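You operate a simulated robot arm through the tools that you are given. There is no shell and no other tool. Be economical: measure what you need, move in short steps, check, and stop when the job is done.

You are at the controls of a simulated robot arm. One attempt, no reset.

TASK
Glue the white rosette on the bare block and leave it clamped in the blue press till set.
Fine: glue all over the block's top with the blue brush, brush back; leave the yellow brush; slide in, yellow knob down to the green band. Set down upright: squat brush with blue handle.

The check looks at the end state, three seconds after you hand in, the way a careful person would. Anything else that was tipped, shoved, dropped, spilled or broken makes it a failure.

THE ROBOT
A 7-joint arm with a two-finger parallel gripper, fixed in place. Base frame: the origin is at the foot of the arm, x ahead of it, y to its left, z up; the work surface is at about z = 950. Units: mm, rad, N and s.
With the tool pointing down near the work surface it reaches from about 260 to 680 mm from the base axis. Its first joint turns from -1.152 to 1.152 rad. Payload 1.57 kg.
The tool frame sits at the grasp point between the pads (the TCP): z along the fingers, y along the line on which they close. The tips reach 30 mm beyond it. The gripper opens to 110 mm. The fingers are 24 mm wide and 12 mm thick; the gripper's body (48 by 112 mm) begins 78 mm behind the TCP.
Orientation is told as [roll, pitch, yaw] about the base's x, y, z axes, in that order, counted from this pose: with the fingers straight down and closing along the base's y, the tool's x points along the base's -x, its y along +y and its z along -z.

THE INTERFACE
- The arm moves only by the tool step_arm. Its argument "moves" is a list of rows, each a list of 7 numbers: the shift along the tool's x, y, z in mm, then the turn, a rotation vector about the tool's x, y, z in rad, then the opening in per cent of the stroke, from 0 (shut) to 100 (fully open). In form: [[tx, ty, tz, rx, ry, rz, grip], ...]. A call has 1 to 20 rows; each row is the pose to reach, as a shift and turn from the pose commanded when the call began, along the tool's axes at that moment. Each row takes 0.2 s and may step no farther than 50 mm and 0.15 rad from the row before; otherwise, or with a gripper value out of range, the whole call is refused. A pose out of reach is approached as far as the arm can. The call stops where the force on the tool passes 60 N (or 10 N more than at its start, if that is more) or the arm is blocked; 0.2 s more then pass. Each finger travels about 108 mm/s and halts on what it meets, pressing with about 22 N; the grip force reading is that of the motor and also rises with nothing between the fingers. The clock runs only during rows and for 0.2 s after the last one: add rows that repeat a pose to give the fingers time. It gives the time, the measured TCP pose, the force on the tool (base axes), the opening and the grip force at its end, in the units of the frame above (readings bear some noise), with the torque about the TCP (base axes, N m) and any sound that the robot's microphone picked up.
- Cameras (640 x 400 px; columns grow to the right, rows downward): "scene" is fixed at [150.3, -375.3, 1421.2]; the picture's right is [0.90, -0.43, 0.00], its down [-0.18, -0.37, -0.91] and it looks along [0.39, 0.82, -0.41] (base axes); focal length 305 px, centre (320, 200). "wrist" rides on the gripper at [70, 16, -141] in the tool frame; the picture's right is [-0.23, 0.97, 0.00], its down [-0.86, -0.20, -0.48] and it looks along [-0.47, -0.11, 0.88] (tool axes); focal length 222 px, centre (320, 200). There is no depth. A picture from a camera that has moved, and an enlarged one, comes with that camera's place and axes in the base frame and with its lens.
- get_image(camera): a new picture of that camera. No time passes.
- zoom(camera, box): a new picture of the part [left, top, right, bottom] of that camera's present view, enlarged. No time passes.
- hand_in(): hands the job in; it is judged then, once.

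Work in short steps. Places have to be worked out from the pictures, the camera data and where the tool is seen: move nearer, look again, correct. Check each grasp and each placing, and mend what went wrong. You have 120 turns and 68 pictures in all, those below and enlarged ones among them. Open the gripper and draw the arm clear of the work before you hand the job in, unless the task says otherwise; then end with one line.

The tools are called by a JSON object that holds its "name" and its "arguments". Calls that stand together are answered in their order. step_arm: Moves the arm, as the interface text tells. Its arguments: {"type":"object","properties":{"moves":{"type":"array","items":{"type":"array","items":{"type":"number"}}}},"required":["moves"]} The other tools are called the same way: get_image (camera) takes a picture; zoom (camera, box) takes an enlarged picture of a part of a camera's view; hand_in () hands the job in.

At the start:

```text
clock: 0.0
tool_pos: [268.1, 123.0, 1332.3]
tcp_rot: [0.0, 0.0, -0.001]
force: [0.6, 0.2, 0.4]
torque: [-0.03, 0.0, 0.0]
width: 109.9
grip_force: 0.0
```

scene: 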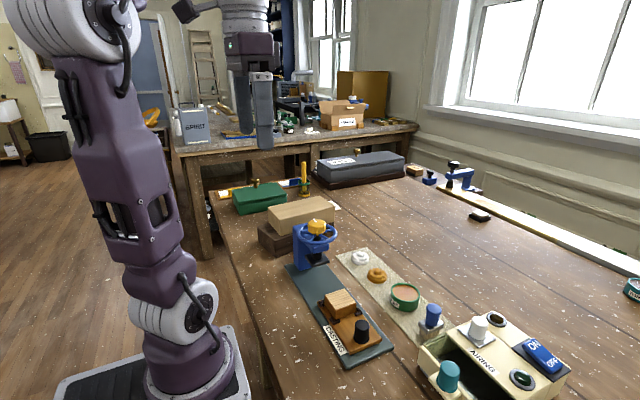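
wrist: 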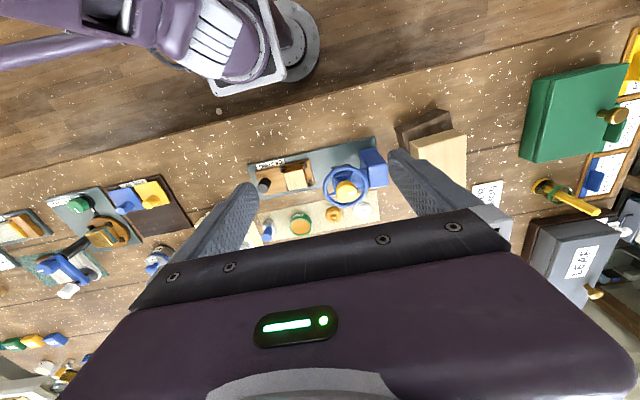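

I start by enlarging the work area in both views to identify the parts.

{"name": "zoom", "arguments": {"camera": "scene", "box": [270, 200, 430, 300]}}

{"name": "zoom", "arguments": {"camera": "scene", "box": [300, 270, 460, 370]}}

{"name": "zoom", "arguments": {"camera": "scene", "box": [410, 280, 602, 400]}}

{"name": "zoom", "arguments": {"camera": "wrist", "box": [230, 120, 420, 240]}}

```text
4.00 times, centred on (350, 250) of scene
camera zoom: at [150.3, -375.3, 1421.2], right [0.9, -0.43, 0.0], down [-0.18, -0.37, -0.91], along [0.39, 0.82, -0.41], focal length 1221 px, centre (200, 0)
```

zoom: 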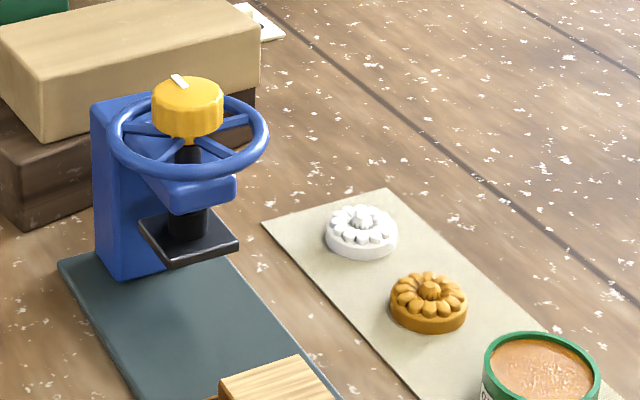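

```text
4.00 times, centred on (380, 320) of scene
camera zoom: at [150.3, -375.3, 1421.2], right [0.9, -0.43, 0.0], down [-0.18, -0.37, -0.91], along [0.39, 0.82, -0.41], focal length 1221 px, centre (80, -280)
```

zoom: 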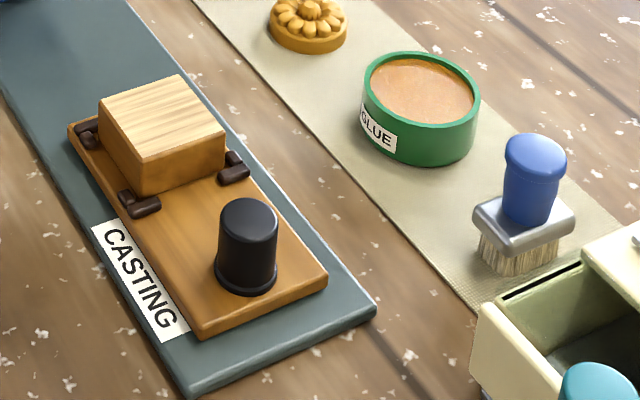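

```text
3.33 times, centred on (506, 340) of scene
camera zoom: at [150.3, -375.3, 1421.2], right [0.9, -0.43, 0.0], down [-0.18, -0.37, -0.91], along [0.39, 0.82, -0.41], focal length 1018 px, centre (-300, -267)
```

zoom: 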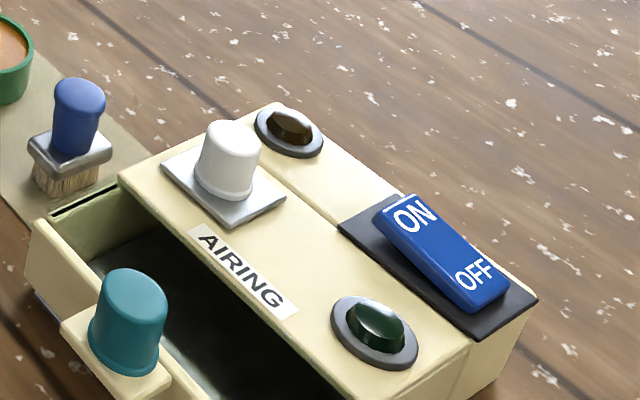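

```text
3.33 times, centred on (325, 180) of wrist
camera zoom: at [199.6, 138.7, 1474.4], right [0.23, 0.97, 0.0], down [0.86, -0.2, 0.48], along [0.47, -0.11, -0.88], focal length 740 px, centre (303, 267)
```

zoom: 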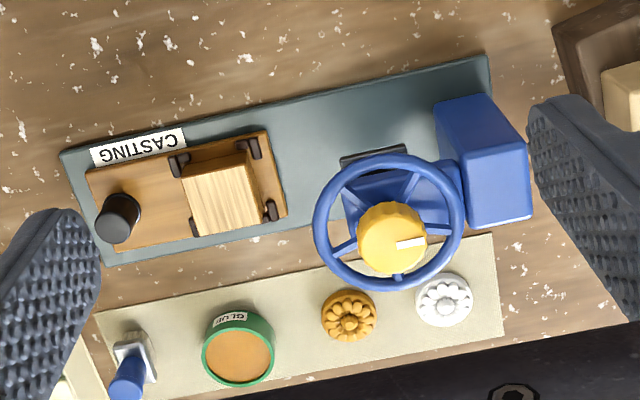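

The rail with sled, block and press runs along y at x≈385; rosettes, glue pot and blue brush are at x≈520. I go over the brush at a safe height to measure it from nearer.

{"name": "step_arm", "arguments": {"moves": [[-27, -32, 17, 0, 0, 0, 100], [-54, -64, 34, 0, 0, 0, 100], [-81, -96, 51, 0, 0, 0, 100], [-108, -128, 68, 0, 0, 0, 100], [-135, -160, 85, 0, 0, 0, 100], [-162, -192, 100, 0, 0, 0, 100], [-190, -208, 130, 0, 0, 0, 100], [-190, -208, 130, 0, 0, 0, 100]]}}

{"name": "get_image", "arguments": {"camera": "wrist"}}

{"name": "get_image", "arguments": {"camera": "scene"}}

```text
clock: 1.8
tool_pos: [457.9, -84.1, 1202.1]
tcp_rot: [0.001, 0.001, -0.001]
force: [-0.3, 0.0, -0.5]
torque: [0.04, -0.03, -0.01]
width: 110.0
grip_force: 0.1
```

```text
61 pictures are left
camera wrist: at [389.1, -68.5, 1343.4], right [0.23, 0.97, 0.0], down [0.85, -0.2, 0.48], along [0.47, -0.11, -0.88], focal length 222 px, centre (320, 200)
```

wrist: 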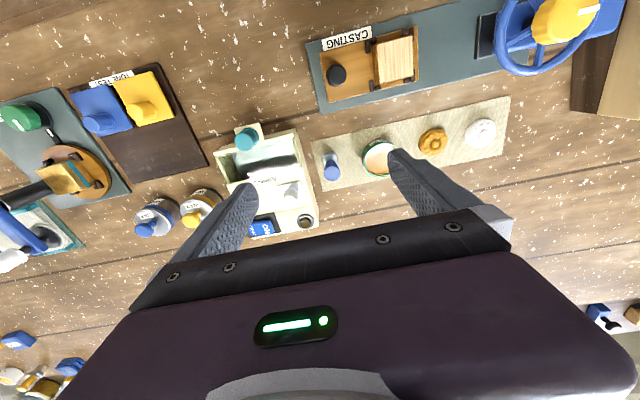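

```text
60 pictures are left
```

scene: 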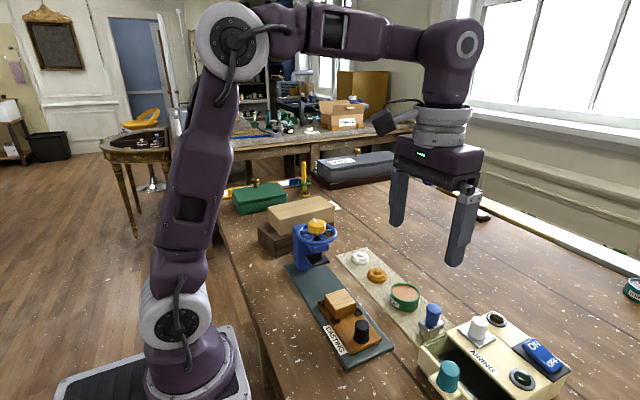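

The brush handle top is at about (517, -81, 1008). I turn the gripper by 90° so that the fingers close along x (clear of the airing box), and come down to z≈1110 for a nearer look.

{"name": "step_arm", "arguments": {"moves": [[-5, 0, 8, 0, 0, -0.143, 100], [-10, 1, 16, 0, 0, -0.286, 100], [-16, 1, 24, 0, 0, -0.429, 100], [-21, 1, 32, 0, 0, -0.572, 100], [-26, 2, 40, 0, 0, -0.715, 100], [-32, 2, 50, 0, 0, -0.858, 100], [-37, 2, 60, 0, 0, -1.0, 100], [-43, 3, 70, 0, 0, -1.143, 100], [-49, 3, 80, 0, 0, -1.286, 100], [-54, 3, 90, 0, 0, -1.429, 100], [-59, 3, 92, 0, 0, -1.571, 100], [-59, 3, 92, 0, 0, -1.571, 100]]}}

{"name": "get_image", "arguments": {"camera": "wrist"}}

```text
clock: 4.4
tool_pos: [517.7, -82.6, 1111.9]
tcp_rot: [0.0, -0.001, 1.573]
force: [0.0, 0.2, 0.2]
torque: [0.03, -0.03, 0.01]
width: 110.4
grip_force: 0.1
```

```text
59 pictures are left
camera wrist: at [502.6, -152.8, 1253.2], right [-0.97, 0.23, 0.0], down [0.2, 0.86, 0.48], along [0.11, 0.47, -0.88], focal length 222 px, centre (320, 200)
```

wrist: 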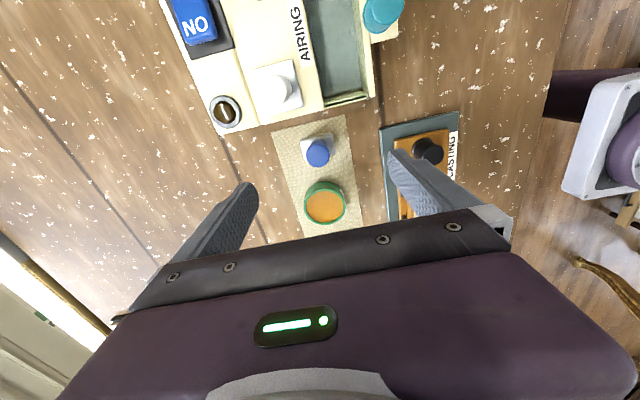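

I enlarge the brush and pot.

{"name": "zoom", "arguments": {"camera": "wrist", "box": [256, 120, 384, 200]}}

{"name": "zoom", "arguments": {"camera": "scene", "box": [290, 205, 354, 275]}}

```text
5.00 times, centred on (320, 160) of wrist
camera zoom: at [502.6, -152.8, 1253.2], right [-0.97, 0.23, 0.0], down [0.2, 0.86, 0.48], along [0.11, 0.47, -0.88], focal length 1111 px, centre (320, 400)
```

zoom: 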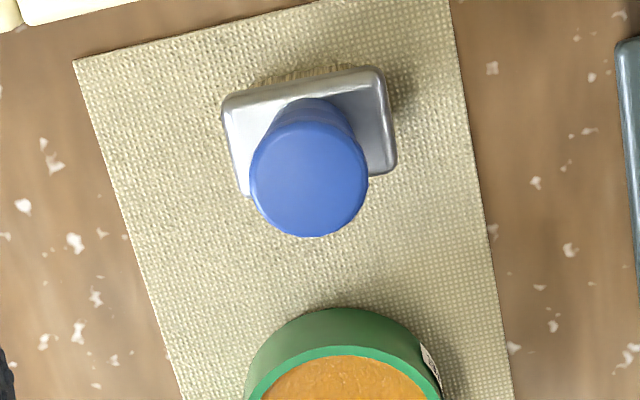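

```text
5.71 times, centred on (322, 240) of scene
camera zoom: at [150.3, -375.3, 1421.2], right [0.9, -0.43, 0.0], down [-0.18, -0.37, -0.91], along [0.39, 0.82, -0.41], focal length 1745 px, centre (309, -29)
```

zoom: 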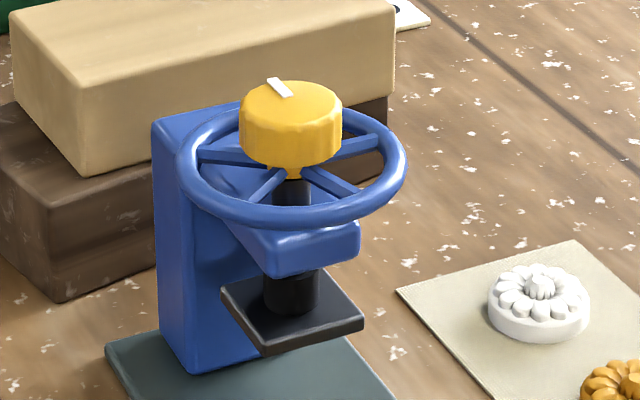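

Handle (26 mm) is centred near (522, -80), top z≈1015, ferrule top ≈ 979, ferrule 43 (x) by 27 (y). I descend straddling the handle with the tips staying above the ferrule, then look before closing.

{"name": "step_arm", "arguments": {"moves": [[-2, -4.3, 20, 0, 0, 0, 80], [-2, -4.3, 45, 0, 0, 0, 60], [-2, -4.3, 65, 0, 0, 0, 55], [-2, -4.3, 80, 0, 0, 0, 55], [-2, -4.3, 90, 0, 0, 0, 55], [-2, -4.3, 94, 0, 0, 0, 55], [-2, -4.3, 94, 0, 0, 0, 55]]}}

{"name": "zoom", "arguments": {"camera": "wrist", "box": [192, 80, 448, 240]}}

{"name": "zoom", "arguments": {"camera": "scene", "box": [380, 260, 476, 350]}}

```text
clock: 6.0
tool_pos: [520.8, -78.9, 1017.4]
tcp_rot: [0.0, 0.0, 1.57]
force: [0.4, -0.7, -0.6]
torque: [0.0, -0.01, -0.01]
width: 60.6
grip_force: 0.0
```

```text
2.50 times, centred on (320, 160) of wrist
camera zoom: at [506.2, -149.9, 1158.8], right [-0.97, 0.23, 0.0], down [0.2, 0.86, 0.48], along [0.11, 0.47, -0.88], focal length 555 px, centre (320, 300)
```

zoom: 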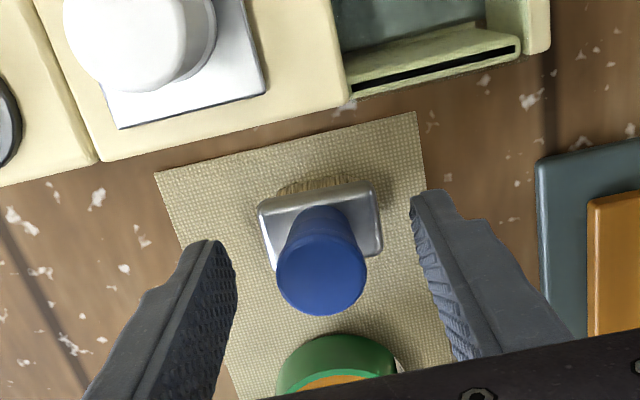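

```text
4.44 times, centred on (428, 305) of scene
camera zoom: at [150.3, -375.3, 1421.2], right [0.9, -0.43, 0.0], down [-0.18, -0.37, -0.91], along [0.39, 0.82, -0.41], focal length 1357 px, centre (-160, -267)
```

zoom: 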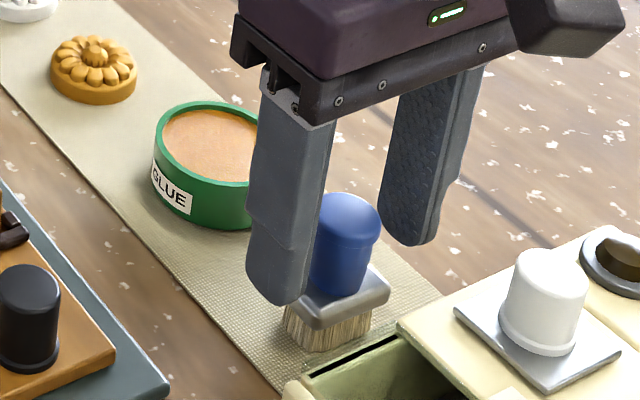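

Fingers straddle the handle; I shift y by −2, descend 3 more and close.

{"name": "step_arm", "arguments": {"moves": [[2, -1, 3, 0, 0, 0, 50], [2, -1, 3, 0, 0, 0, 35], [2, -1, 3, 0, 0, 0, 25], [2, -1, 3, 0, 0, 0, 15], [2, -1, 3, 0, 0, 0, 15], [2, -1, 3, 0, 0, 0, 15]]}}

{"name": "zoom", "arguments": {"camera": "scene", "box": [380, 260, 476, 350]}}

```text
clock: 7.4
tool_pos: [522.3, -82.2, 1013.8]
tcp_rot: [0.0, 0.0, 1.571]
force: [0.7, 0.1, -0.6]
torque: [0.0, 0.02, -0.01]
width: 22.4
grip_force: 22.9
```

```text
4.44 times, centred on (428, 305) of scene
camera zoom: at [150.3, -375.3, 1421.2], right [0.9, -0.43, 0.0], down [-0.18, -0.37, -0.91], along [0.39, 0.82, -0.41], focal length 1357 px, centre (-160, -267)
```

zoom: 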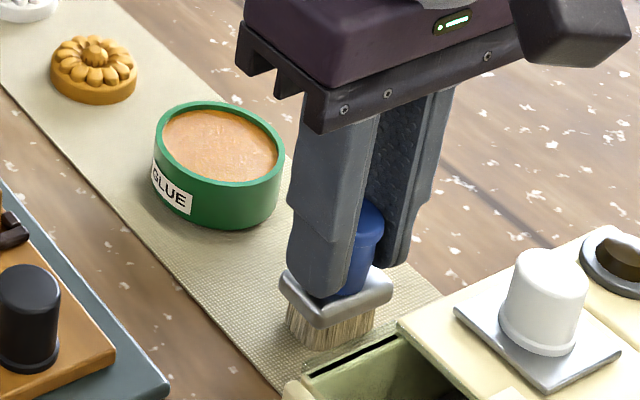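

Grip holds (22.4 mm). I lift 70 mm straight up and move above the pot, estimated at (532, 3).

{"name": "step_arm", "arguments": {"moves": [[0, 0, -20, 0, 0, 0, 15], [0, 0, -45, 0, 0, 0, 15], [0, 0, -70, 0, 0, 0, 15], [-30, -3, -70, 0, 0, 0, 15], [-60, -6, -70, 0, 0, 0, 15], [-84, -10, -70, 0, 0, 0, 15], [-84, -10, -70, 0, 0, 0, 15]]}}

{"name": "get_image", "arguments": {"camera": "wrist"}}

{"name": "zoom", "arguments": {"camera": "scene", "box": [340, 210, 468, 330]}}

```text
clock: 9.0
tool_pos: [534.6, 2.1, 1084.2]
tcp_rot: [0.0, 0.001, 1.57]
force: [0.6, 0.3, -0.6]
torque: [0.0, -0.01, 0.05]
width: 23.0
grip_force: 21.7
```

```text
53 pictures are left
camera wrist: at [519.2, -68.6, 1225.2], right [-0.97, 0.23, 0.0], down [0.2, 0.86, 0.48], along [0.11, 0.47, -0.88], focal length 222 px, centre (320, 200)
```

wrist: 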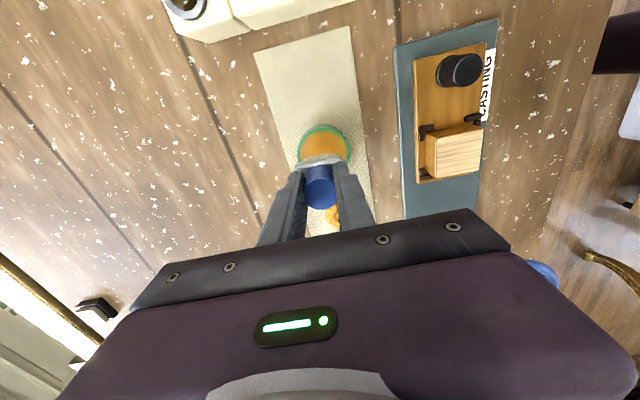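

```text
3.33 times, centred on (404, 270) of scene
camera zoom: at [150.4, -375.3, 1421.2], right [0.9, -0.43, 0.0], down [-0.18, -0.37, -0.91], along [0.39, 0.82, -0.41], focal length 1018 px, centre (40, -33)
```

zoom: 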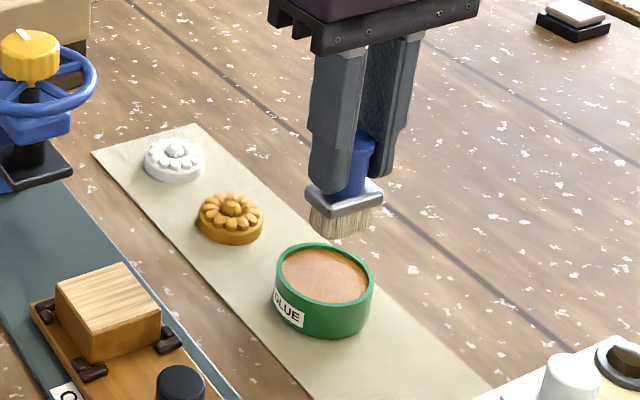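

The brush is held true. The pot centre works out at about (531, 0.5), rim z≈976. I align and dip to bristle bottom ≈ 970.

{"name": "step_arm", "arguments": {"moves": [[1.5, 3.5, 15, 0, 0, 0, 15], [1.5, 3.5, 30, 0, 0, 0, 15], [1.5, 3.5, 40, 0, 0, 0, 15], [1.5, 3.5, 46, 0, 0, 0, 15], [1.5, 3.5, 51, 0, 0, 0, 15], [1.5, 3.5, 51, 0, 0, 0, 15]]}}

{"name": "zoom", "arguments": {"camera": "scene", "box": [368, 250, 448, 320]}}

```text
clock: 10.2
tool_pos: [529.4, -0.2, 1036.9]
tcp_rot: [-0.01, 0.001, 1.573]
force: [-2.8, -0.4, 17.0]
torque: [0.07, 0.51, 0.05]
width: 22.4
grip_force: 22.4
stopped in row 6: the force on the tool passed its limit at 67 N (the readings are from after the stop); the commanded pose is now the measured one
```

```text
5.71 times, centred on (408, 285) of scene
camera zoom: at [150.0, -375.3, 1421.2], right [0.9, -0.43, 0.0], down [-0.17, -0.37, -0.91], along [0.39, 0.82, -0.41], focal length 1745 px, centre (-183, -286)
```

zoom: 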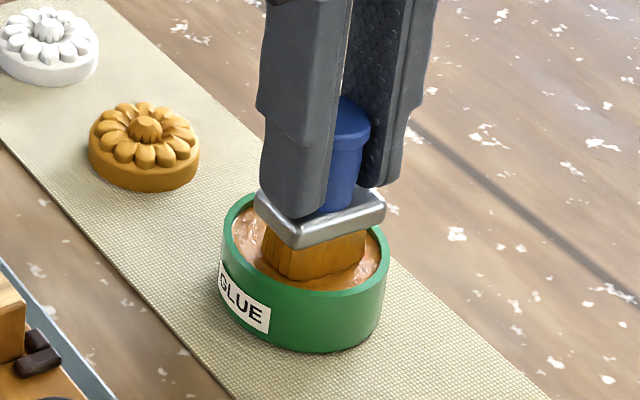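

The bristles are soaked with glue and the tool met something solid (17 N remaining). I lift straight out and check the brush and pot.

{"name": "step_arm", "arguments": {"moves": [[0, 0, -5, 0, 0, 0, 15], [0, 0, -15, 0, 0, 0, 15], [0, 0, -30, 0, 0, 0, 15], [0, 0, -50, 0, 0, 0, 15], [0, 0, -65, 0, 0, 0, 15], [0, 0, -65, 0, 0, 0, 15]]}}

{"name": "zoom", "arguments": {"camera": "scene", "box": [340, 210, 468, 330]}}

{"name": "zoom", "arguments": {"camera": "wrist", "box": [256, 90, 512, 250]}}

```text
clock: 11.7
tool_pos: [530.0, 0.0, 1101.5]
tcp_rot: [-0.01, 0.001, 1.572]
force: [0.2, -0.6, -0.9]
torque: [0.01, -0.02, -0.01]
width: 22.7
grip_force: 22.2
```

```text
3.33 times, centred on (404, 270) of scene
camera zoom: at [150.3, -375.3, 1421.2], right [0.9, -0.43, 0.0], down [-0.18, -0.37, -0.91], along [0.39, 0.82, -0.41], focal length 1018 px, centre (40, -33)
```

zoom: 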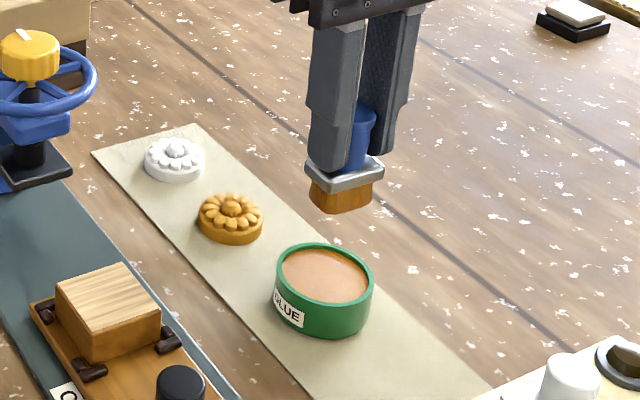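

```text
2.50 times, centred on (384, 170) of wrist
camera zoom: at [513.4, -70.3, 1243.3], right [-0.97, 0.23, -0.01], down [0.19, 0.86, 0.48], along [0.12, 0.46, -0.88], focal length 555 px, centre (160, 275)
```

zoom: 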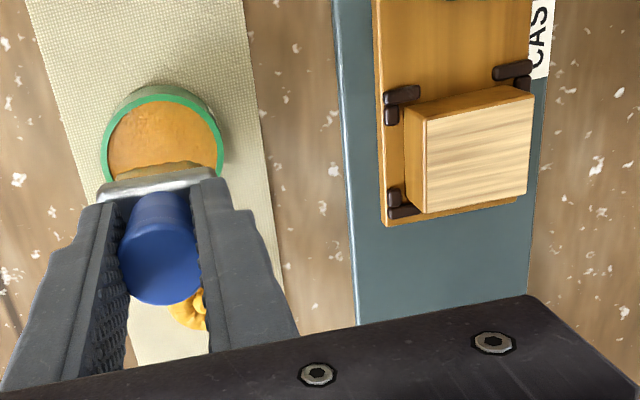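

Brush is loaded and pot undisturbed. Block top is about 50×50 mm centred at (390, 33.5), z≈989. I move over it and down to bristles ≈ z 998, then look.

{"name": "step_arm", "arguments": {"moves": [[-8, 35, 0, 0, -0.01, 0, 15], [-16, 70, 0, 0, -0.01, 0, 15], [-25, 105, 0, 0, -0.01, 0, 15], [-33.5, 140, 0, 0, -0.01, 0, 15], [-33.5, 140, 20, 0, -0.01, 0, 15], [-33.5, 140, 40, 0, -0.01, 0, 15], [-33.5, 140, 40, 0, -0.01, 0, 15]]}}

{"name": "zoom", "arguments": {"camera": "scene", "box": [290, 240, 402, 340]}}

{"name": "get_image", "arguments": {"camera": "wrist"}}

```text
clock: 13.2
tool_pos: [390.4, 32.7, 1062.9]
tcp_rot: [-0.01, -0.006, 1.571]
force: [0.6, 0.3, -0.3]
torque: [-0.02, 0.01, 0.01]
width: 22.6
grip_force: 22.2
```

```text
4.00 times, centred on (346, 290) of scene
camera zoom: at [150.3, -375.3, 1421.2], right [0.9, -0.43, 0.0], down [-0.18, -0.37, -0.91], along [0.39, 0.82, -0.41], focal length 1221 px, centre (216, -160)
```

zoom: 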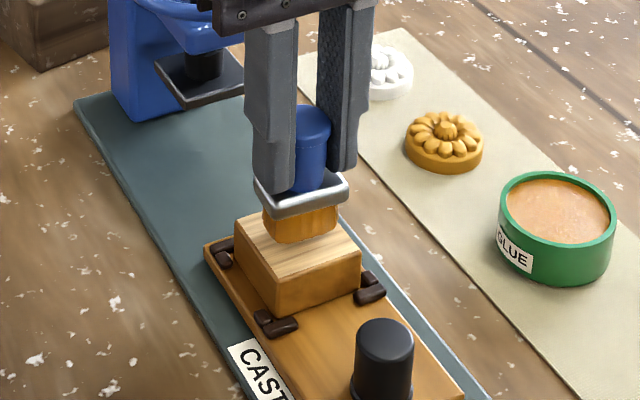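

```text
47 pictures are left
camera wrist: at [374.5, -38.6, 1202.5], right [-0.97, 0.23, -0.01], down [0.19, 0.85, 0.49], along [0.12, 0.47, -0.87], focal length 222 px, centre (320, 200)
```

wrist: 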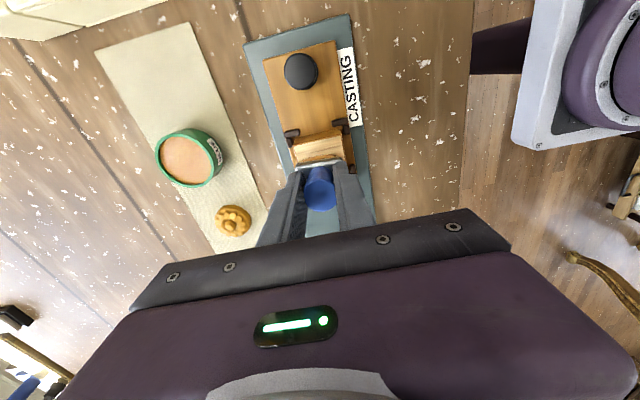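

The brush is centred above the block. I level the tiny tilt and feel downwards in small steps.

{"name": "step_arm", "arguments": {"moves": [[-1, 0, 3, -0.01, 0.006, 0, 15], [-1, 0, 6, -0.01, 0.006, 0, 15], [-1, 0, 8, -0.01, 0.006, 0, 15], [-1, 0, 8, -0.01, 0.006, 0, 15]]}}

```text
clock: 14.2
tool_pos: [392.2, 33.9, 1054.6]
tcp_rot: [-0.002, 0.0, 1.573]
force: [-1.8, 0.5, 28.9]
torque: [0.07, 0.25, -0.02]
width: 22.5
grip_force: 22.0
```

Contact already, 29 N — too heavy for stroking. I back off 1.2 mm and read again.

{"name": "step_arm", "arguments": {"moves": [[0, 0, -1.2, 0, 0, 0, 15], [0, 0, -1.2, 0, 0, 0, 15]]}}

```text
clock: 14.8
tool_pos: [390.0, 32.9, 1054.3]
tcp_rot: [0.002, 0.0, 1.574]
force: [3.1, -0.4, 11.9]
torque: [0.0, -0.27, 0.04]
width: 22.6
grip_force: 22.6
```

12 N now; I raster the brush over the whole top (x ±11, y ±18).

{"name": "step_arm", "arguments": {"moves": [[9, 0, -0.3, 0, 0, 0, 15], [18, 0, -0.3, 0, 0, 0, 15], [18, -11, -0.3, 0, 0, 0, 15], [18, 0, -0.3, 0, 0, 0, 15], [18, 11, -0.3, 0, 0, 0, 15], [9, 11, -0.3, 0, 0, 0, 15], [9, 0, -0.3, 0, 0, 0, 15], [9, -11, -0.3, 0, 0, 0, 15], [0, -11, -0.3, 0, 0, 0, 15], [0, 0, -0.3, 0, 0, 0, 15], [0, 11, -0.3, 0, 0, 0, 15], [-9, 11, -0.3, 0, 0, 0, 15], [-9, 0, -0.3, 0, 0, 0, 15], [-9, -11, -0.3, 0, 0, 0, 15], [-18, -11, -0.3, 0, 0, 0, 15], [-18, 0, -0.3, 0, 0, 0, 15], [-18, 11, -0.3, 0, 0, 0, 15], [-18, 11, -0.3, 0, 0, 0, 15], [-18, 11, -15, 0, 0, 0, 15], [-18, 11, -35, 0, 0, 0, 15]]}}

{"name": "zoom", "arguments": {"camera": "scene", "box": [290, 240, 402, 340]}}

```text
clock: 19.1
tool_pos: [380.2, 50.8, 1089.0]
tcp_rot: [0.002, 0.0, 1.575]
force: [0.4, -0.3, -1.0]
torque: [0.01, 0.01, 0.0]
width: 22.2
grip_force: 22.2
```

```text
4.00 times, centred on (346, 290) of scene
camera zoom: at [150.3, -375.3, 1421.2], right [0.9, -0.43, 0.0], down [-0.18, -0.37, -0.91], along [0.39, 0.82, -0.41], focal length 1221 px, centre (216, -160)
```

zoom: 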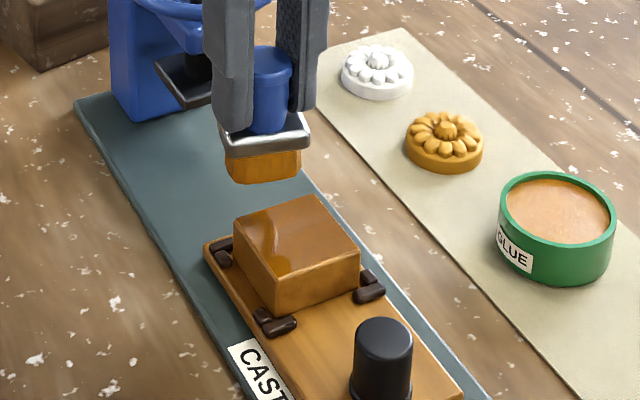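

The top looks coated; I enlarge to verify coverage to the edges.

{"name": "zoom", "arguments": {"camera": "scene", "box": [326, 284, 358, 318]}}

{"name": "get_image", "arguments": {"camera": "wrist"}}

```text
11.76 times, centred on (342, 301) of scene
camera zoom: at [150.3, -375.3, 1421.2], right [0.9, -0.43, 0.0], down [-0.18, -0.37, -0.91], along [0.39, 0.82, -0.41], focal length 3592 px, centre (61, -988)
```

zoom: 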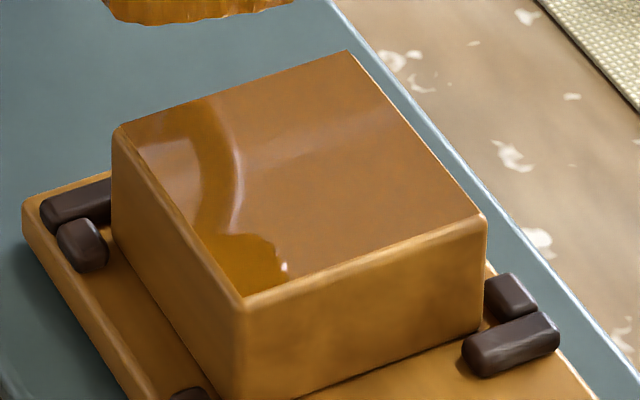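

```text
44 pictures are left
camera wrist: at [363.3, -19.3, 1230.2], right [-0.97, 0.23, 0.0], down [0.2, 0.85, 0.48], along [0.11, 0.47, -0.88], focal length 222 px, centre (320, 200)
```

wrist: 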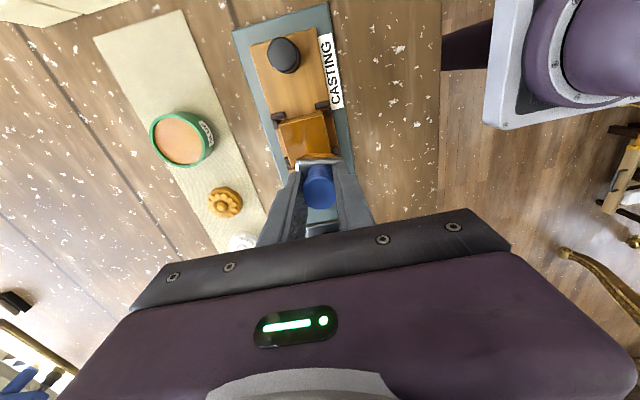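

Coverage is complete. I carry the brush back to its spot (522, -82) and lower it to just above contact.

{"name": "step_arm", "arguments": {"moves": [[26, -28, -5, 0, 0, 0, 15], [53, -57, -5, 0, 0, 0, 15], [80, -85, -5, 0, 0, 0, 15], [106, -114, -5, 0, 0, 0, 15], [133, -142, -5, 0, 0, 0, 15], [133, -142, 20, 0, 0, 0, 15], [133, -142, 45, 0, 0, 0, 15], [133, -142, 65, 0, 0, 0, 15], [133, -142, 72, 0, 0, 0, 15], [133, -142, 72, 0, 0, 0, 15]]}}

{"name": "zoom", "arguments": {"camera": "scene", "box": [380, 260, 476, 350]}}

```text
clock: 21.2
tool_pos: [521.7, -82.0, 1016.9]
tcp_rot: [0.002, -0.001, 1.574]
force: [-0.4, -0.2, -0.7]
torque: [0.02, 0.02, 0.0]
width: 22.3
grip_force: 22.3
```

```text
4.44 times, centred on (428, 305) of scene
camera zoom: at [150.3, -375.3, 1421.2], right [0.9, -0.43, 0.0], down [-0.18, -0.37, -0.91], along [0.39, 0.82, -0.41], focal length 1357 px, centre (-160, -267)
```

zoom: 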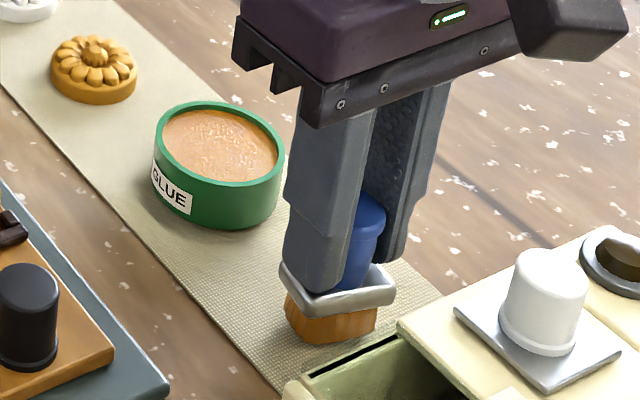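

The brush hangs a little tilted about the finger axis; pressing it gently on the mat should level it. I lower in small steps.

{"name": "step_arm", "arguments": {"moves": [[0, 0, 1.5, 0, 0, 0, 15], [0, 0, 3, 0, 0, 0, 15], [0, 0, 3, 0, 0, 0, 15]]}}

{"name": "zoom", "arguments": {"camera": "scene", "box": [404, 280, 452, 350]}}

```text
clock: 22.1
tool_pos: [521.5, -79.5, 1014.3]
tcp_rot: [0.0, -0.003, 1.574]
force: [0.2, -0.3, -0.9]
torque: [-0.02, 0.02, 0.0]
width: 22.3
grip_force: 22.1
```

```text
5.71 times, centred on (428, 315) of scene
camera zoom: at [150.3, -375.3, 1421.2], right [0.9, -0.43, 0.0], down [-0.18, -0.37, -0.91], along [0.39, 0.82, -0.41], focal length 1745 px, centre (-297, -457)
```

zoom: 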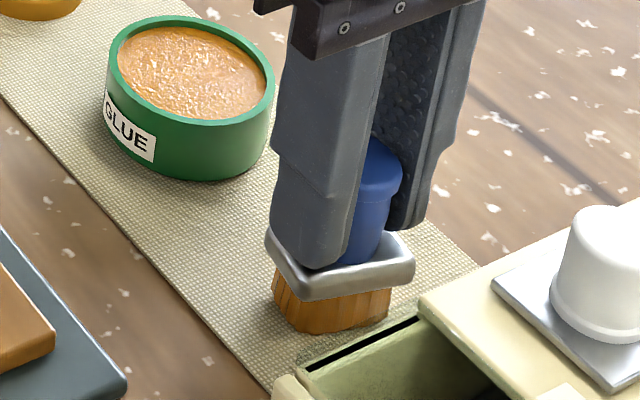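

No contact yet, so the brush was pushed up a little in the grip. I continue down in steps.

{"name": "step_arm", "arguments": {"moves": [[0, 0, 1, 0, 0, 0, 15], [0, 0, 2, 0, 0, 0, 15], [0, 0, 2, 0, 0, 0, 15]]}}

```text
clock: 22.9
tool_pos: [522.7, -80.6, 1012.2]
tcp_rot: [0.003, -0.002, 1.573]
force: [0.7, 0.5, -0.9]
torque: [0.01, 0.02, -0.01]
width: 22.2
grip_force: 22.1
```

{"name": "step_arm", "arguments": {"moves": [[0, 0, 1, 0, 0, 0, 15], [0, 0, 2, 0, 0, 0, 15], [0, 0, 2, 0, 0, 0, 15]]}}

```text
clock: 23.6
tool_pos: [521.2, -82.1, 1012.3]
tcp_rot: [-0.001, -0.002, 1.573]
force: [-1.9, -1.0, 28.4]
torque: [-0.02, 0.15, -0.01]
width: 22.7
grip_force: 21.4
```

Contact at about 1012 with 28 N, which presses the brush flat. I look before releasing.

{"name": "zoom", "arguments": {"camera": "scene", "box": [404, 280, 452, 350]}}

```text
5.71 times, centred on (428, 315) of scene
camera zoom: at [149.8, -375.2, 1421.3], right [0.9, -0.43, 0.0], down [-0.17, -0.37, -0.91], along [0.39, 0.82, -0.41], focal length 1745 px, centre (-297, -457)
```

zoom: 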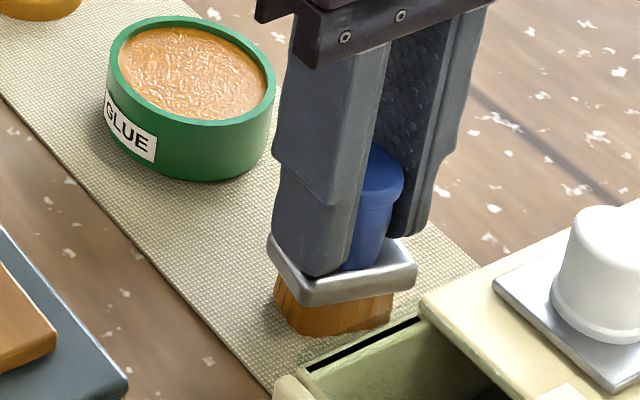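

I release gently and rise.

{"name": "step_arm", "arguments": {"moves": [[0, 0, -0.5, 0, 0, 0, 18], [0, 0, -0.5, 0, 0, 0, 22], [0, 0, -0.5, 0, 0, 0, 28], [0, 0, -0.5, 0, 0, 0, 40], [0, 0, -0.5, 0, 0, 0, 50], [0, 0, -20, 0, 0, 0, 55], [0, 0, -50, 0, 0, 0, 55], [0, 0, -90, 0, 0, 0, 55], [0, 0, -120, 0, 0, 0, 55], [0, 0, -120, 0, 0, 0, 55]]}}

{"name": "zoom", "arguments": {"camera": "scene", "box": [404, 280, 452, 350]}}

```text
clock: 25.9
tool_pos: [521.5, -82.8, 1128.9]
tcp_rot: [0.001, -0.002, 1.574]
force: [-0.8, 0.1, -0.1]
torque: [-0.04, 0.01, 0.0]
width: 60.9
grip_force: 0.0
```

```text
5.71 times, centred on (428, 315) of scene
camera zoom: at [150.3, -375.3, 1421.2], right [0.9, -0.43, 0.0], down [-0.18, -0.37, -0.91], along [0.39, 0.82, -0.41], focal length 1745 px, centre (-297, -457)
```

zoom: 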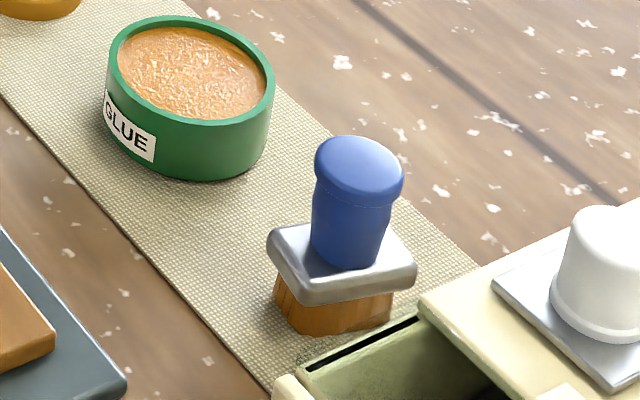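

Brush stands upright. Now to the white rosette near (524, 169): I move above it and look.

{"name": "step_arm", "arguments": {"moves": [[-42, 0, 0, 0, 0, 0, 60], [-84, 0, 0, 0, 0, 0, 65], [-126, 0, 0, 0, 0, 0, 70], [-168, 0, 0, 0, 0, 0, 70], [-210, 0, 10, 0, 0, 0, 70], [-248, 0, 30, 0, 0, 0, 70], [-248, 0, 30, 0, 0, 0, 70]]}}

{"name": "get_image", "arguments": {"camera": "wrist"}}

{"name": "zoom", "arguments": {"camera": "wrist", "box": [256, 110, 384, 190]}}

```text
clock: 27.4
tool_pos: [523.5, 167.7, 1099.4]
tcp_rot: [0.002, -0.001, 1.571]
force: [0.1, -0.4, -1.1]
torque: [0.01, -0.01, 0.01]
width: 76.8
grip_force: 0.1
```

```text
39 pictures are left
camera wrist: at [507.1, 97.3, 1241.0], right [-0.97, 0.23, 0.0], down [0.2, 0.85, 0.48], along [0.11, 0.47, -0.88], focal length 222 px, centre (320, 200)
```

wrist: 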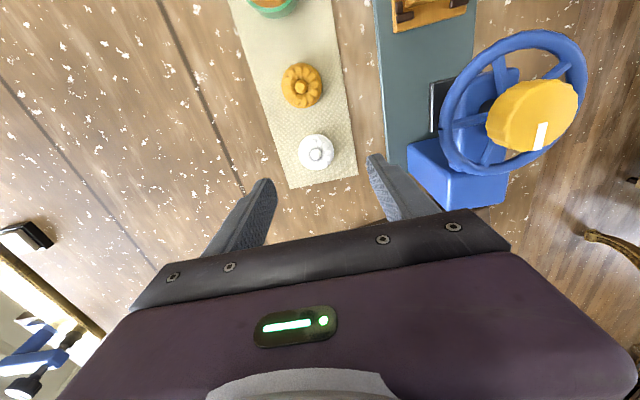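

```text
5.00 times, centred on (320, 150) of wrist
camera zoom: at [507.1, 97.3, 1241.0], right [-0.97, 0.23, 0.0], down [0.2, 0.85, 0.48], along [0.11, 0.47, -0.88], focal length 1111 px, centre (320, 450)
```

zoom: 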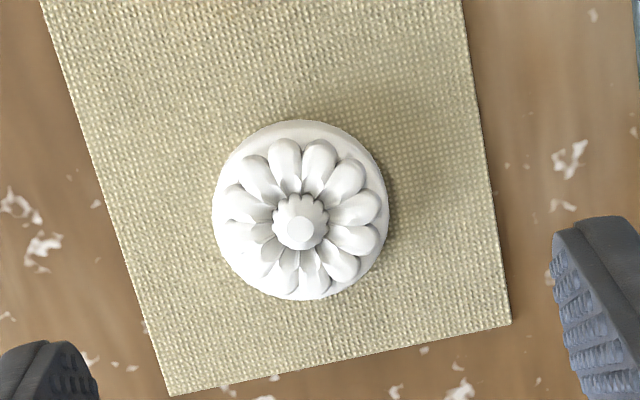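

Rosette (45 mm disc) is at about (531, 179). I descend so the tips straddle it just above the mat.

{"name": "step_arm", "arguments": {"moves": [[-11.3, -7.5, 30, 0, 0, 0, 65], [-11.3, -7.5, 60, 0, 0, 0, 65], [-11.3, -7.5, 85, 0, 0, 0, 65], [-11.3, -7.5, 100, 0, 0, 0, 65], [-11.3, -7.5, 108, 0, 0, 0, 65], [-11.3, -7.5, 112, 0, 0, 0, 65], [-11.3, -7.5, 112, 0, 0, 0, 65]]}}

{"name": "zoom", "arguments": {"camera": "wrist", "box": [192, 80, 448, 240]}}

{"name": "zoom", "arguments": {"camera": "scene", "box": [310, 210, 406, 280]}}

```text
clock: 29.1
tool_pos: [529.2, 179.2, 987.1]
tcp_rot: [0.0, -0.002, 1.573]
force: [-0.2, 0.2, -0.5]
torque: [-0.04, 0.0, 0.03]
width: 71.4
grip_force: 0.1
```

```text
2.50 times, centred on (320, 160) of wrist
camera zoom: at [514.3, 108.6, 1128.4], right [-0.97, 0.23, 0.0], down [0.2, 0.85, 0.48], along [0.11, 0.47, -0.88], focal length 555 px, centre (320, 300)
```

zoom: 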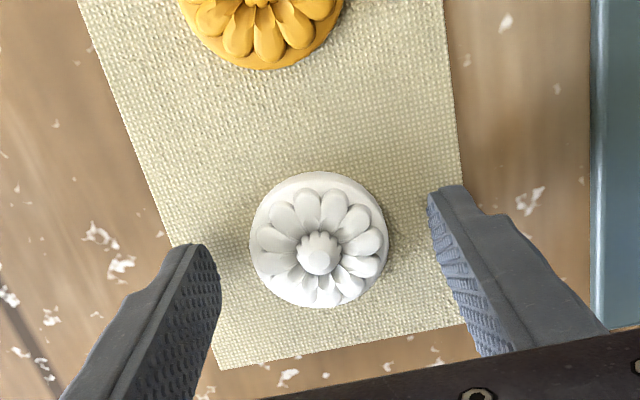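

```text
5.71 times, centred on (358, 245) of scene
camera zoom: at [150.3, -375.3, 1421.2], right [0.9, -0.43, 0.0], down [-0.18, -0.37, -0.91], along [0.39, 0.82, -0.41], focal length 1745 px, centre (103, -57)
```

zoom: 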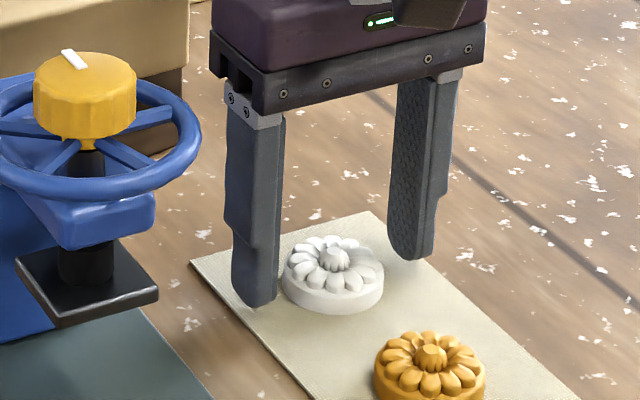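

Aligned (rosette at (530.6, 178)). I go down 2.5 mm and close.

{"name": "step_arm", "arguments": {"moves": [[1, -1, 2.5, 0, 0, 0, 60], [1, -1, 2.5, 0, 0, 0, 48], [1, -1, 2.5, 0, 0, 0, 42], [1, -1, 2.5, 0, 0, 0, 38], [1, -1, 2.5, 0, 0, 0, 36], [1, -1, 2.5, 0, 0, 0, 36]]}}

{"name": "zoom", "arguments": {"camera": "wrist", "box": [192, 80, 448, 240]}}

```text
clock: 30.4
tool_pos: [530.6, 177.4, 985.6]
tcp_rot: [0.002, -0.001, 1.572]
force: [-0.5, -0.1, 1.1]
torque: [0.0, 0.04, -0.02]
width: 44.6
grip_force: 21.6
```

```text
2.50 times, centred on (320, 160) of wrist
camera zoom: at [515.3, 107.7, 1126.8], right [-0.97, 0.23, 0.0], down [0.2, 0.85, 0.48], along [0.11, 0.47, -0.88], focal length 555 px, centre (320, 300)
```

zoom: 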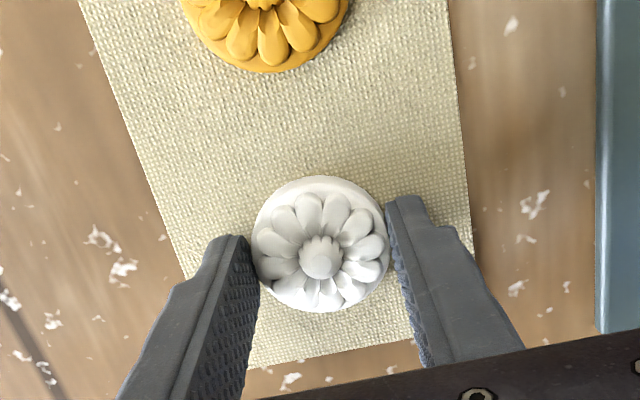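

Rosette is held (44.6 mm). I lift, go back along −y first (clear of the wheel), and stop beside the block to look.

{"name": "step_arm", "arguments": {"moves": [[0, 0, -30, 0, 0, 0, 36], [0, 0, -60, 0, 0, 0, 36], [0, 0, -90, 0, 0, 0, 36], [40, 0, -90, 0, 0, 0, 36], [80, 0, -90, 0, 0, 0, 36], [115, 0, -90, 0, 0, 0, 36], [143, 0, -90, 0, 0, 0, 36], [143, 40, -90, 0, 0, 0, 36], [143, 78, -90, 0, 0, 0, 36], [143, 78, -90, 0, 0, 0, 36]]}}

{"name": "zoom", "arguments": {"camera": "wrist", "box": [256, 80, 448, 200]}}

```text
clock: 32.6
tool_pos: [451.5, 34.1, 1076.3]
tcp_rot: [0.001, -0.001, 1.572]
force: [-0.4, 0.0, 1.0]
torque: [0.0, -0.01, -0.04]
width: 44.8
grip_force: 21.7
```

```text
3.33 times, centred on (352, 140) of wrist
camera zoom: at [436.2, -36.3, 1216.9], right [-0.97, 0.23, 0.0], down [0.2, 0.85, 0.48], along [0.11, 0.47, -0.88], focal length 740 px, centre (213, 400)
```

zoom: 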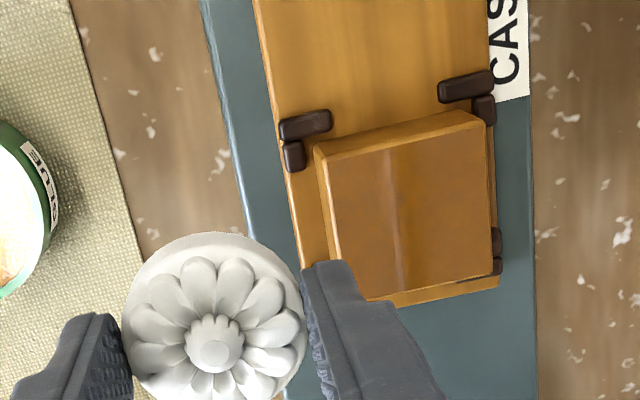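

Block centre measures (392.3, 36). I move over it and down to about 6 mm above the glue.

{"name": "step_arm", "arguments": {"moves": [[-2, 30, 0, 0, 0, 0, 36], [-2, 59.5, 0, 0, 0, 0, 36], [-2, 59.5, 20, 0, 0, 0, 36], [-2, 59.5, 36, 0, 0, 0, 36], [-2, 59.5, 42, 0, 0, 0, 36], [-2, 59.5, 42, 0, 0, 0, 36]]}}

{"name": "zoom", "arguments": {"camera": "wrist", "box": [256, 100, 384, 200]}}

{"name": "zoom", "arguments": {"camera": "scene", "box": [300, 260, 380, 330]}}

```text
clock: 34.0
tool_pos: [394.1, 35.3, 1033.1]
tcp_rot: [0.0, 0.0, 1.572]
force: [0.0, -0.2, -0.7]
torque: [0.0, 0.02, -0.03]
width: 44.7
grip_force: 22.2
```

```text
4.00 times, centred on (320, 150) of wrist
camera zoom: at [377.6, -34.2, 1175.4], right [-0.97, 0.23, 0.0], down [0.2, 0.85, 0.48], along [0.11, 0.47, -0.88], focal length 888 px, centre (320, 400)
```

zoom: 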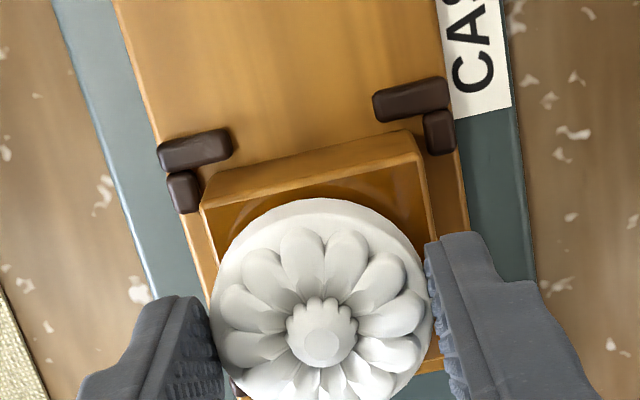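

```text
5.71 times, centred on (340, 295) of scene
camera zoom: at [150.3, -375.3, 1421.2], right [0.9, -0.43, 0.0], down [-0.18, -0.37, -0.91], along [0.39, 0.82, -0.41], focal length 1745 px, centre (206, -343)
```

zoom: 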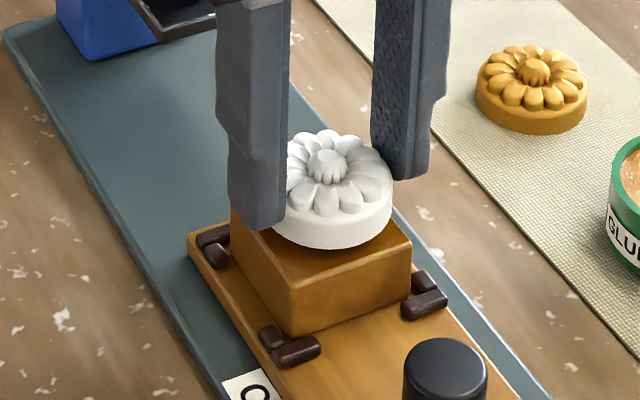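

The rosette sits about 2 mm too far in +x; I correct and descend in small steps feeling for contact.

{"name": "step_arm", "arguments": {"moves": [[-0.7, 2, 0, 0, 0, 0, 36], [-0.7, 2, 2, 0, 0, 0, 36], [-0.7, 2, 4, 0, 0, 0, 36], [-0.7, 2, 4, 0, 0, 0, 36]]}}

```text
clock: 35.0
tool_pos: [391.2, 36.4, 1029.8]
tcp_rot: [0.003, -0.001, 1.574]
force: [0.6, -0.1, 0.6]
torque: [-0.03, 0.01, -0.02]
width: 44.8
grip_force: 21.6
```

{"name": "step_arm", "arguments": {"moves": [[0, 0, 1, 0, 0, 0, 36], [0, 0, 2, 0, 0, 0, 36], [0, 0, 2, 0, 0, 0, 36]]}}

```text
clock: 35.9
tool_pos: [391.2, 36.4, 1028.4]
tcp_rot: [0.001, -0.002, 1.57]
force: [-0.8, -0.2, 14.2]
torque: [0.02, -0.01, 0.0]
width: 44.7
grip_force: 22.2
```

Contact with 14 N: the rosette is seated on the glue. I open and rise straight up.

{"name": "step_arm", "arguments": {"moves": [[0, 0, -0.5, 0, 0, 0, 42], [0, 0, -0.5, 0, 0, 0, 50], [0, 0, -0.5, 0, 0, 0, 60], [0, 0, -0.5, 0, 0, 0, 60], [0, 0, -20, 0, 0, 0, 60], [0, 0, -50, 0, 0, 0, 60], [30, 0, -90, 0, 0, 0, 60], [60, 0, -90, 0, 0, 0, 60], [60, 0, -90, 0, 0, 0, 60]]}}

{"name": "zoom", "arguments": {"camera": "scene", "box": [300, 260, 380, 330]}}

{"name": "get_image", "arguments": {"camera": "wrist"}}

```text
clock: 37.9
tool_pos: [390.0, -23.5, 1115.3]
tcp_rot: [0.002, -0.001, 1.574]
force: [0.3, -0.6, 0.4]
torque: [0.02, 0.01, 0.0]
width: 65.9
grip_force: 0.0
```

```text
5.71 times, centred on (340, 295) of scene
camera zoom: at [150.3, -375.3, 1421.2], right [0.9, -0.43, 0.0], down [-0.18, -0.37, -0.91], along [0.39, 0.82, -0.41], focal length 1745 px, centre (206, -343)
```

zoom: 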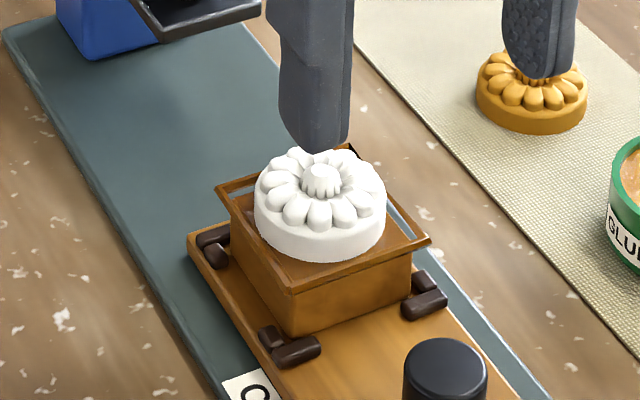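

```text
30 pictures are left
camera wrist: at [375.3, -94.0, 1257.7], right [-0.97, 0.23, 0.0], down [0.2, 0.85, 0.48], along [0.11, 0.47, -0.88], focal length 222 px, centre (320, 200)
```

wrist: 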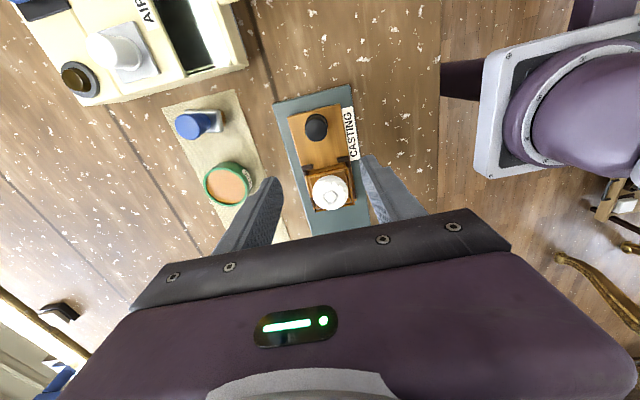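

A frame-like rim appeared around the block top (squeezed-out glue, it seems). I enlarge to check centring and that nothing else is off.

{"name": "zoom", "arguments": {"camera": "wrist", "box": [288, 100, 384, 220]}}

{"name": "zoom", "arguments": {"camera": "scene", "box": [322, 274, 358, 312]}}

```text
3.33 times, centred on (336, 160) of wrist
camera zoom: at [375.3, -94.0, 1257.7], right [-0.97, 0.23, 0.0], down [0.2, 0.85, 0.48], along [0.11, 0.47, -0.88], focal length 740 px, centre (267, 333)
```

zoom: 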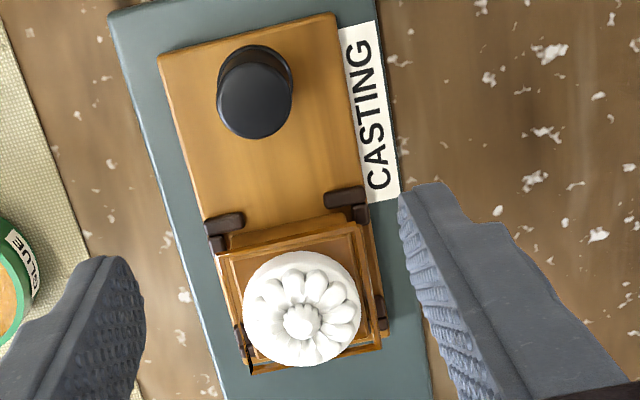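

```text
10.53 times, centred on (340, 293) of scene
camera zoom: at [150.3, -375.3, 1421.2], right [0.9, -0.43, 0.0], down [-0.18, -0.37, -0.91], along [0.39, 0.82, -0.41], focal length 3214 px, centre (110, -779)
```

zoom: 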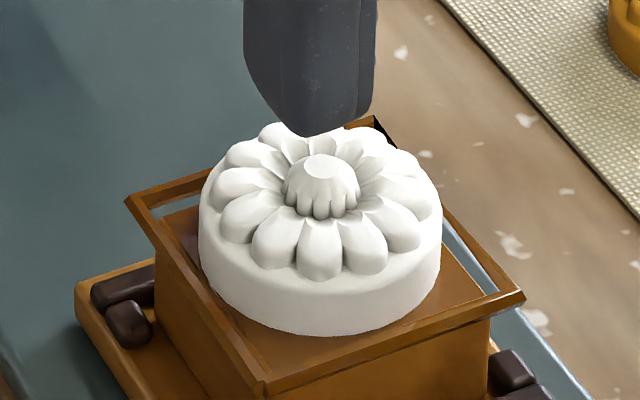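

Rosette sits centred on the block. Next I go to the black knob (≈ (390.5, -45), 25 mm wide, top ≈ 1000) and look before gripping.

{"name": "step_arm", "arguments": {"moves": [[27, 0, 0, 0, 0, 0, 60], [27, 0, 30, 0, 0, 0, 60], [27, 0, 60, 0, 0, 0, 55], [27, 0, 85, 0, 0, 0, 50], [27, 0, 98, 0, 0, 0, 50], [27, 0, 98, 0, 0, 0, 50]]}}

{"name": "zoom", "arguments": {"camera": "wrist", "box": [192, 80, 448, 240]}}

{"name": "zoom", "arguments": {"camera": "scene", "box": [310, 280, 422, 370]}}

```text
clock: 39.2
tool_pos: [390.9, -51.3, 1020.2]
tcp_rot: [0.0, -0.002, 1.572]
force: [-0.7, 0.3, 0.8]
torque: [0.0, -0.03, 0.0]
width: 55.1
grip_force: 0.0
```

```text
2.50 times, centred on (320, 160) of wrist
camera zoom: at [374.4, -121.9, 1160.2], right [-0.97, 0.23, 0.0], down [0.2, 0.85, 0.48], along [0.11, 0.47, -0.88], focal length 555 px, centre (320, 300)
```

zoom: 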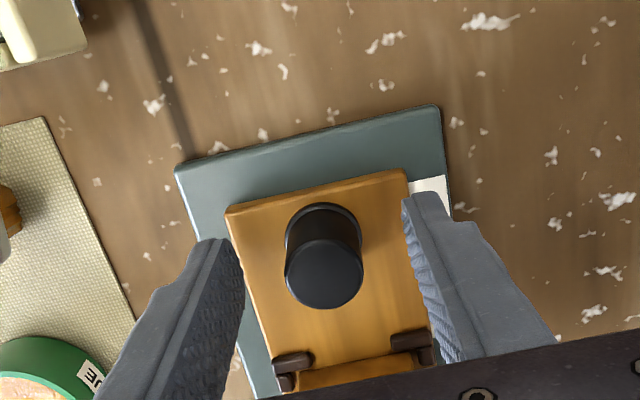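

```text
4.44 times, centred on (366, 325) of scene
camera zoom: at [150.3, -375.3, 1421.2], right [0.9, -0.43, 0.0], down [-0.18, -0.37, -0.91], along [0.39, 0.82, -0.41], focal length 1357 px, centre (116, -356)
```

zoom: 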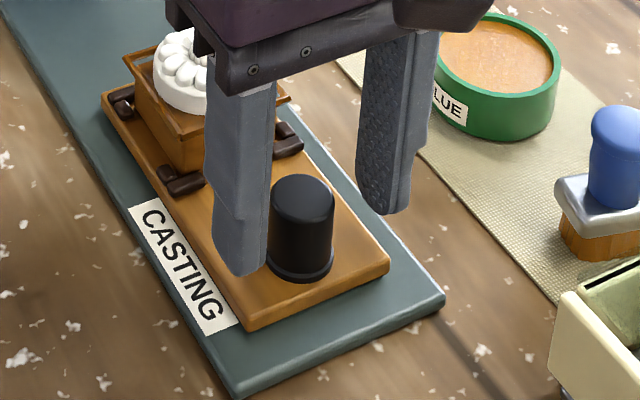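

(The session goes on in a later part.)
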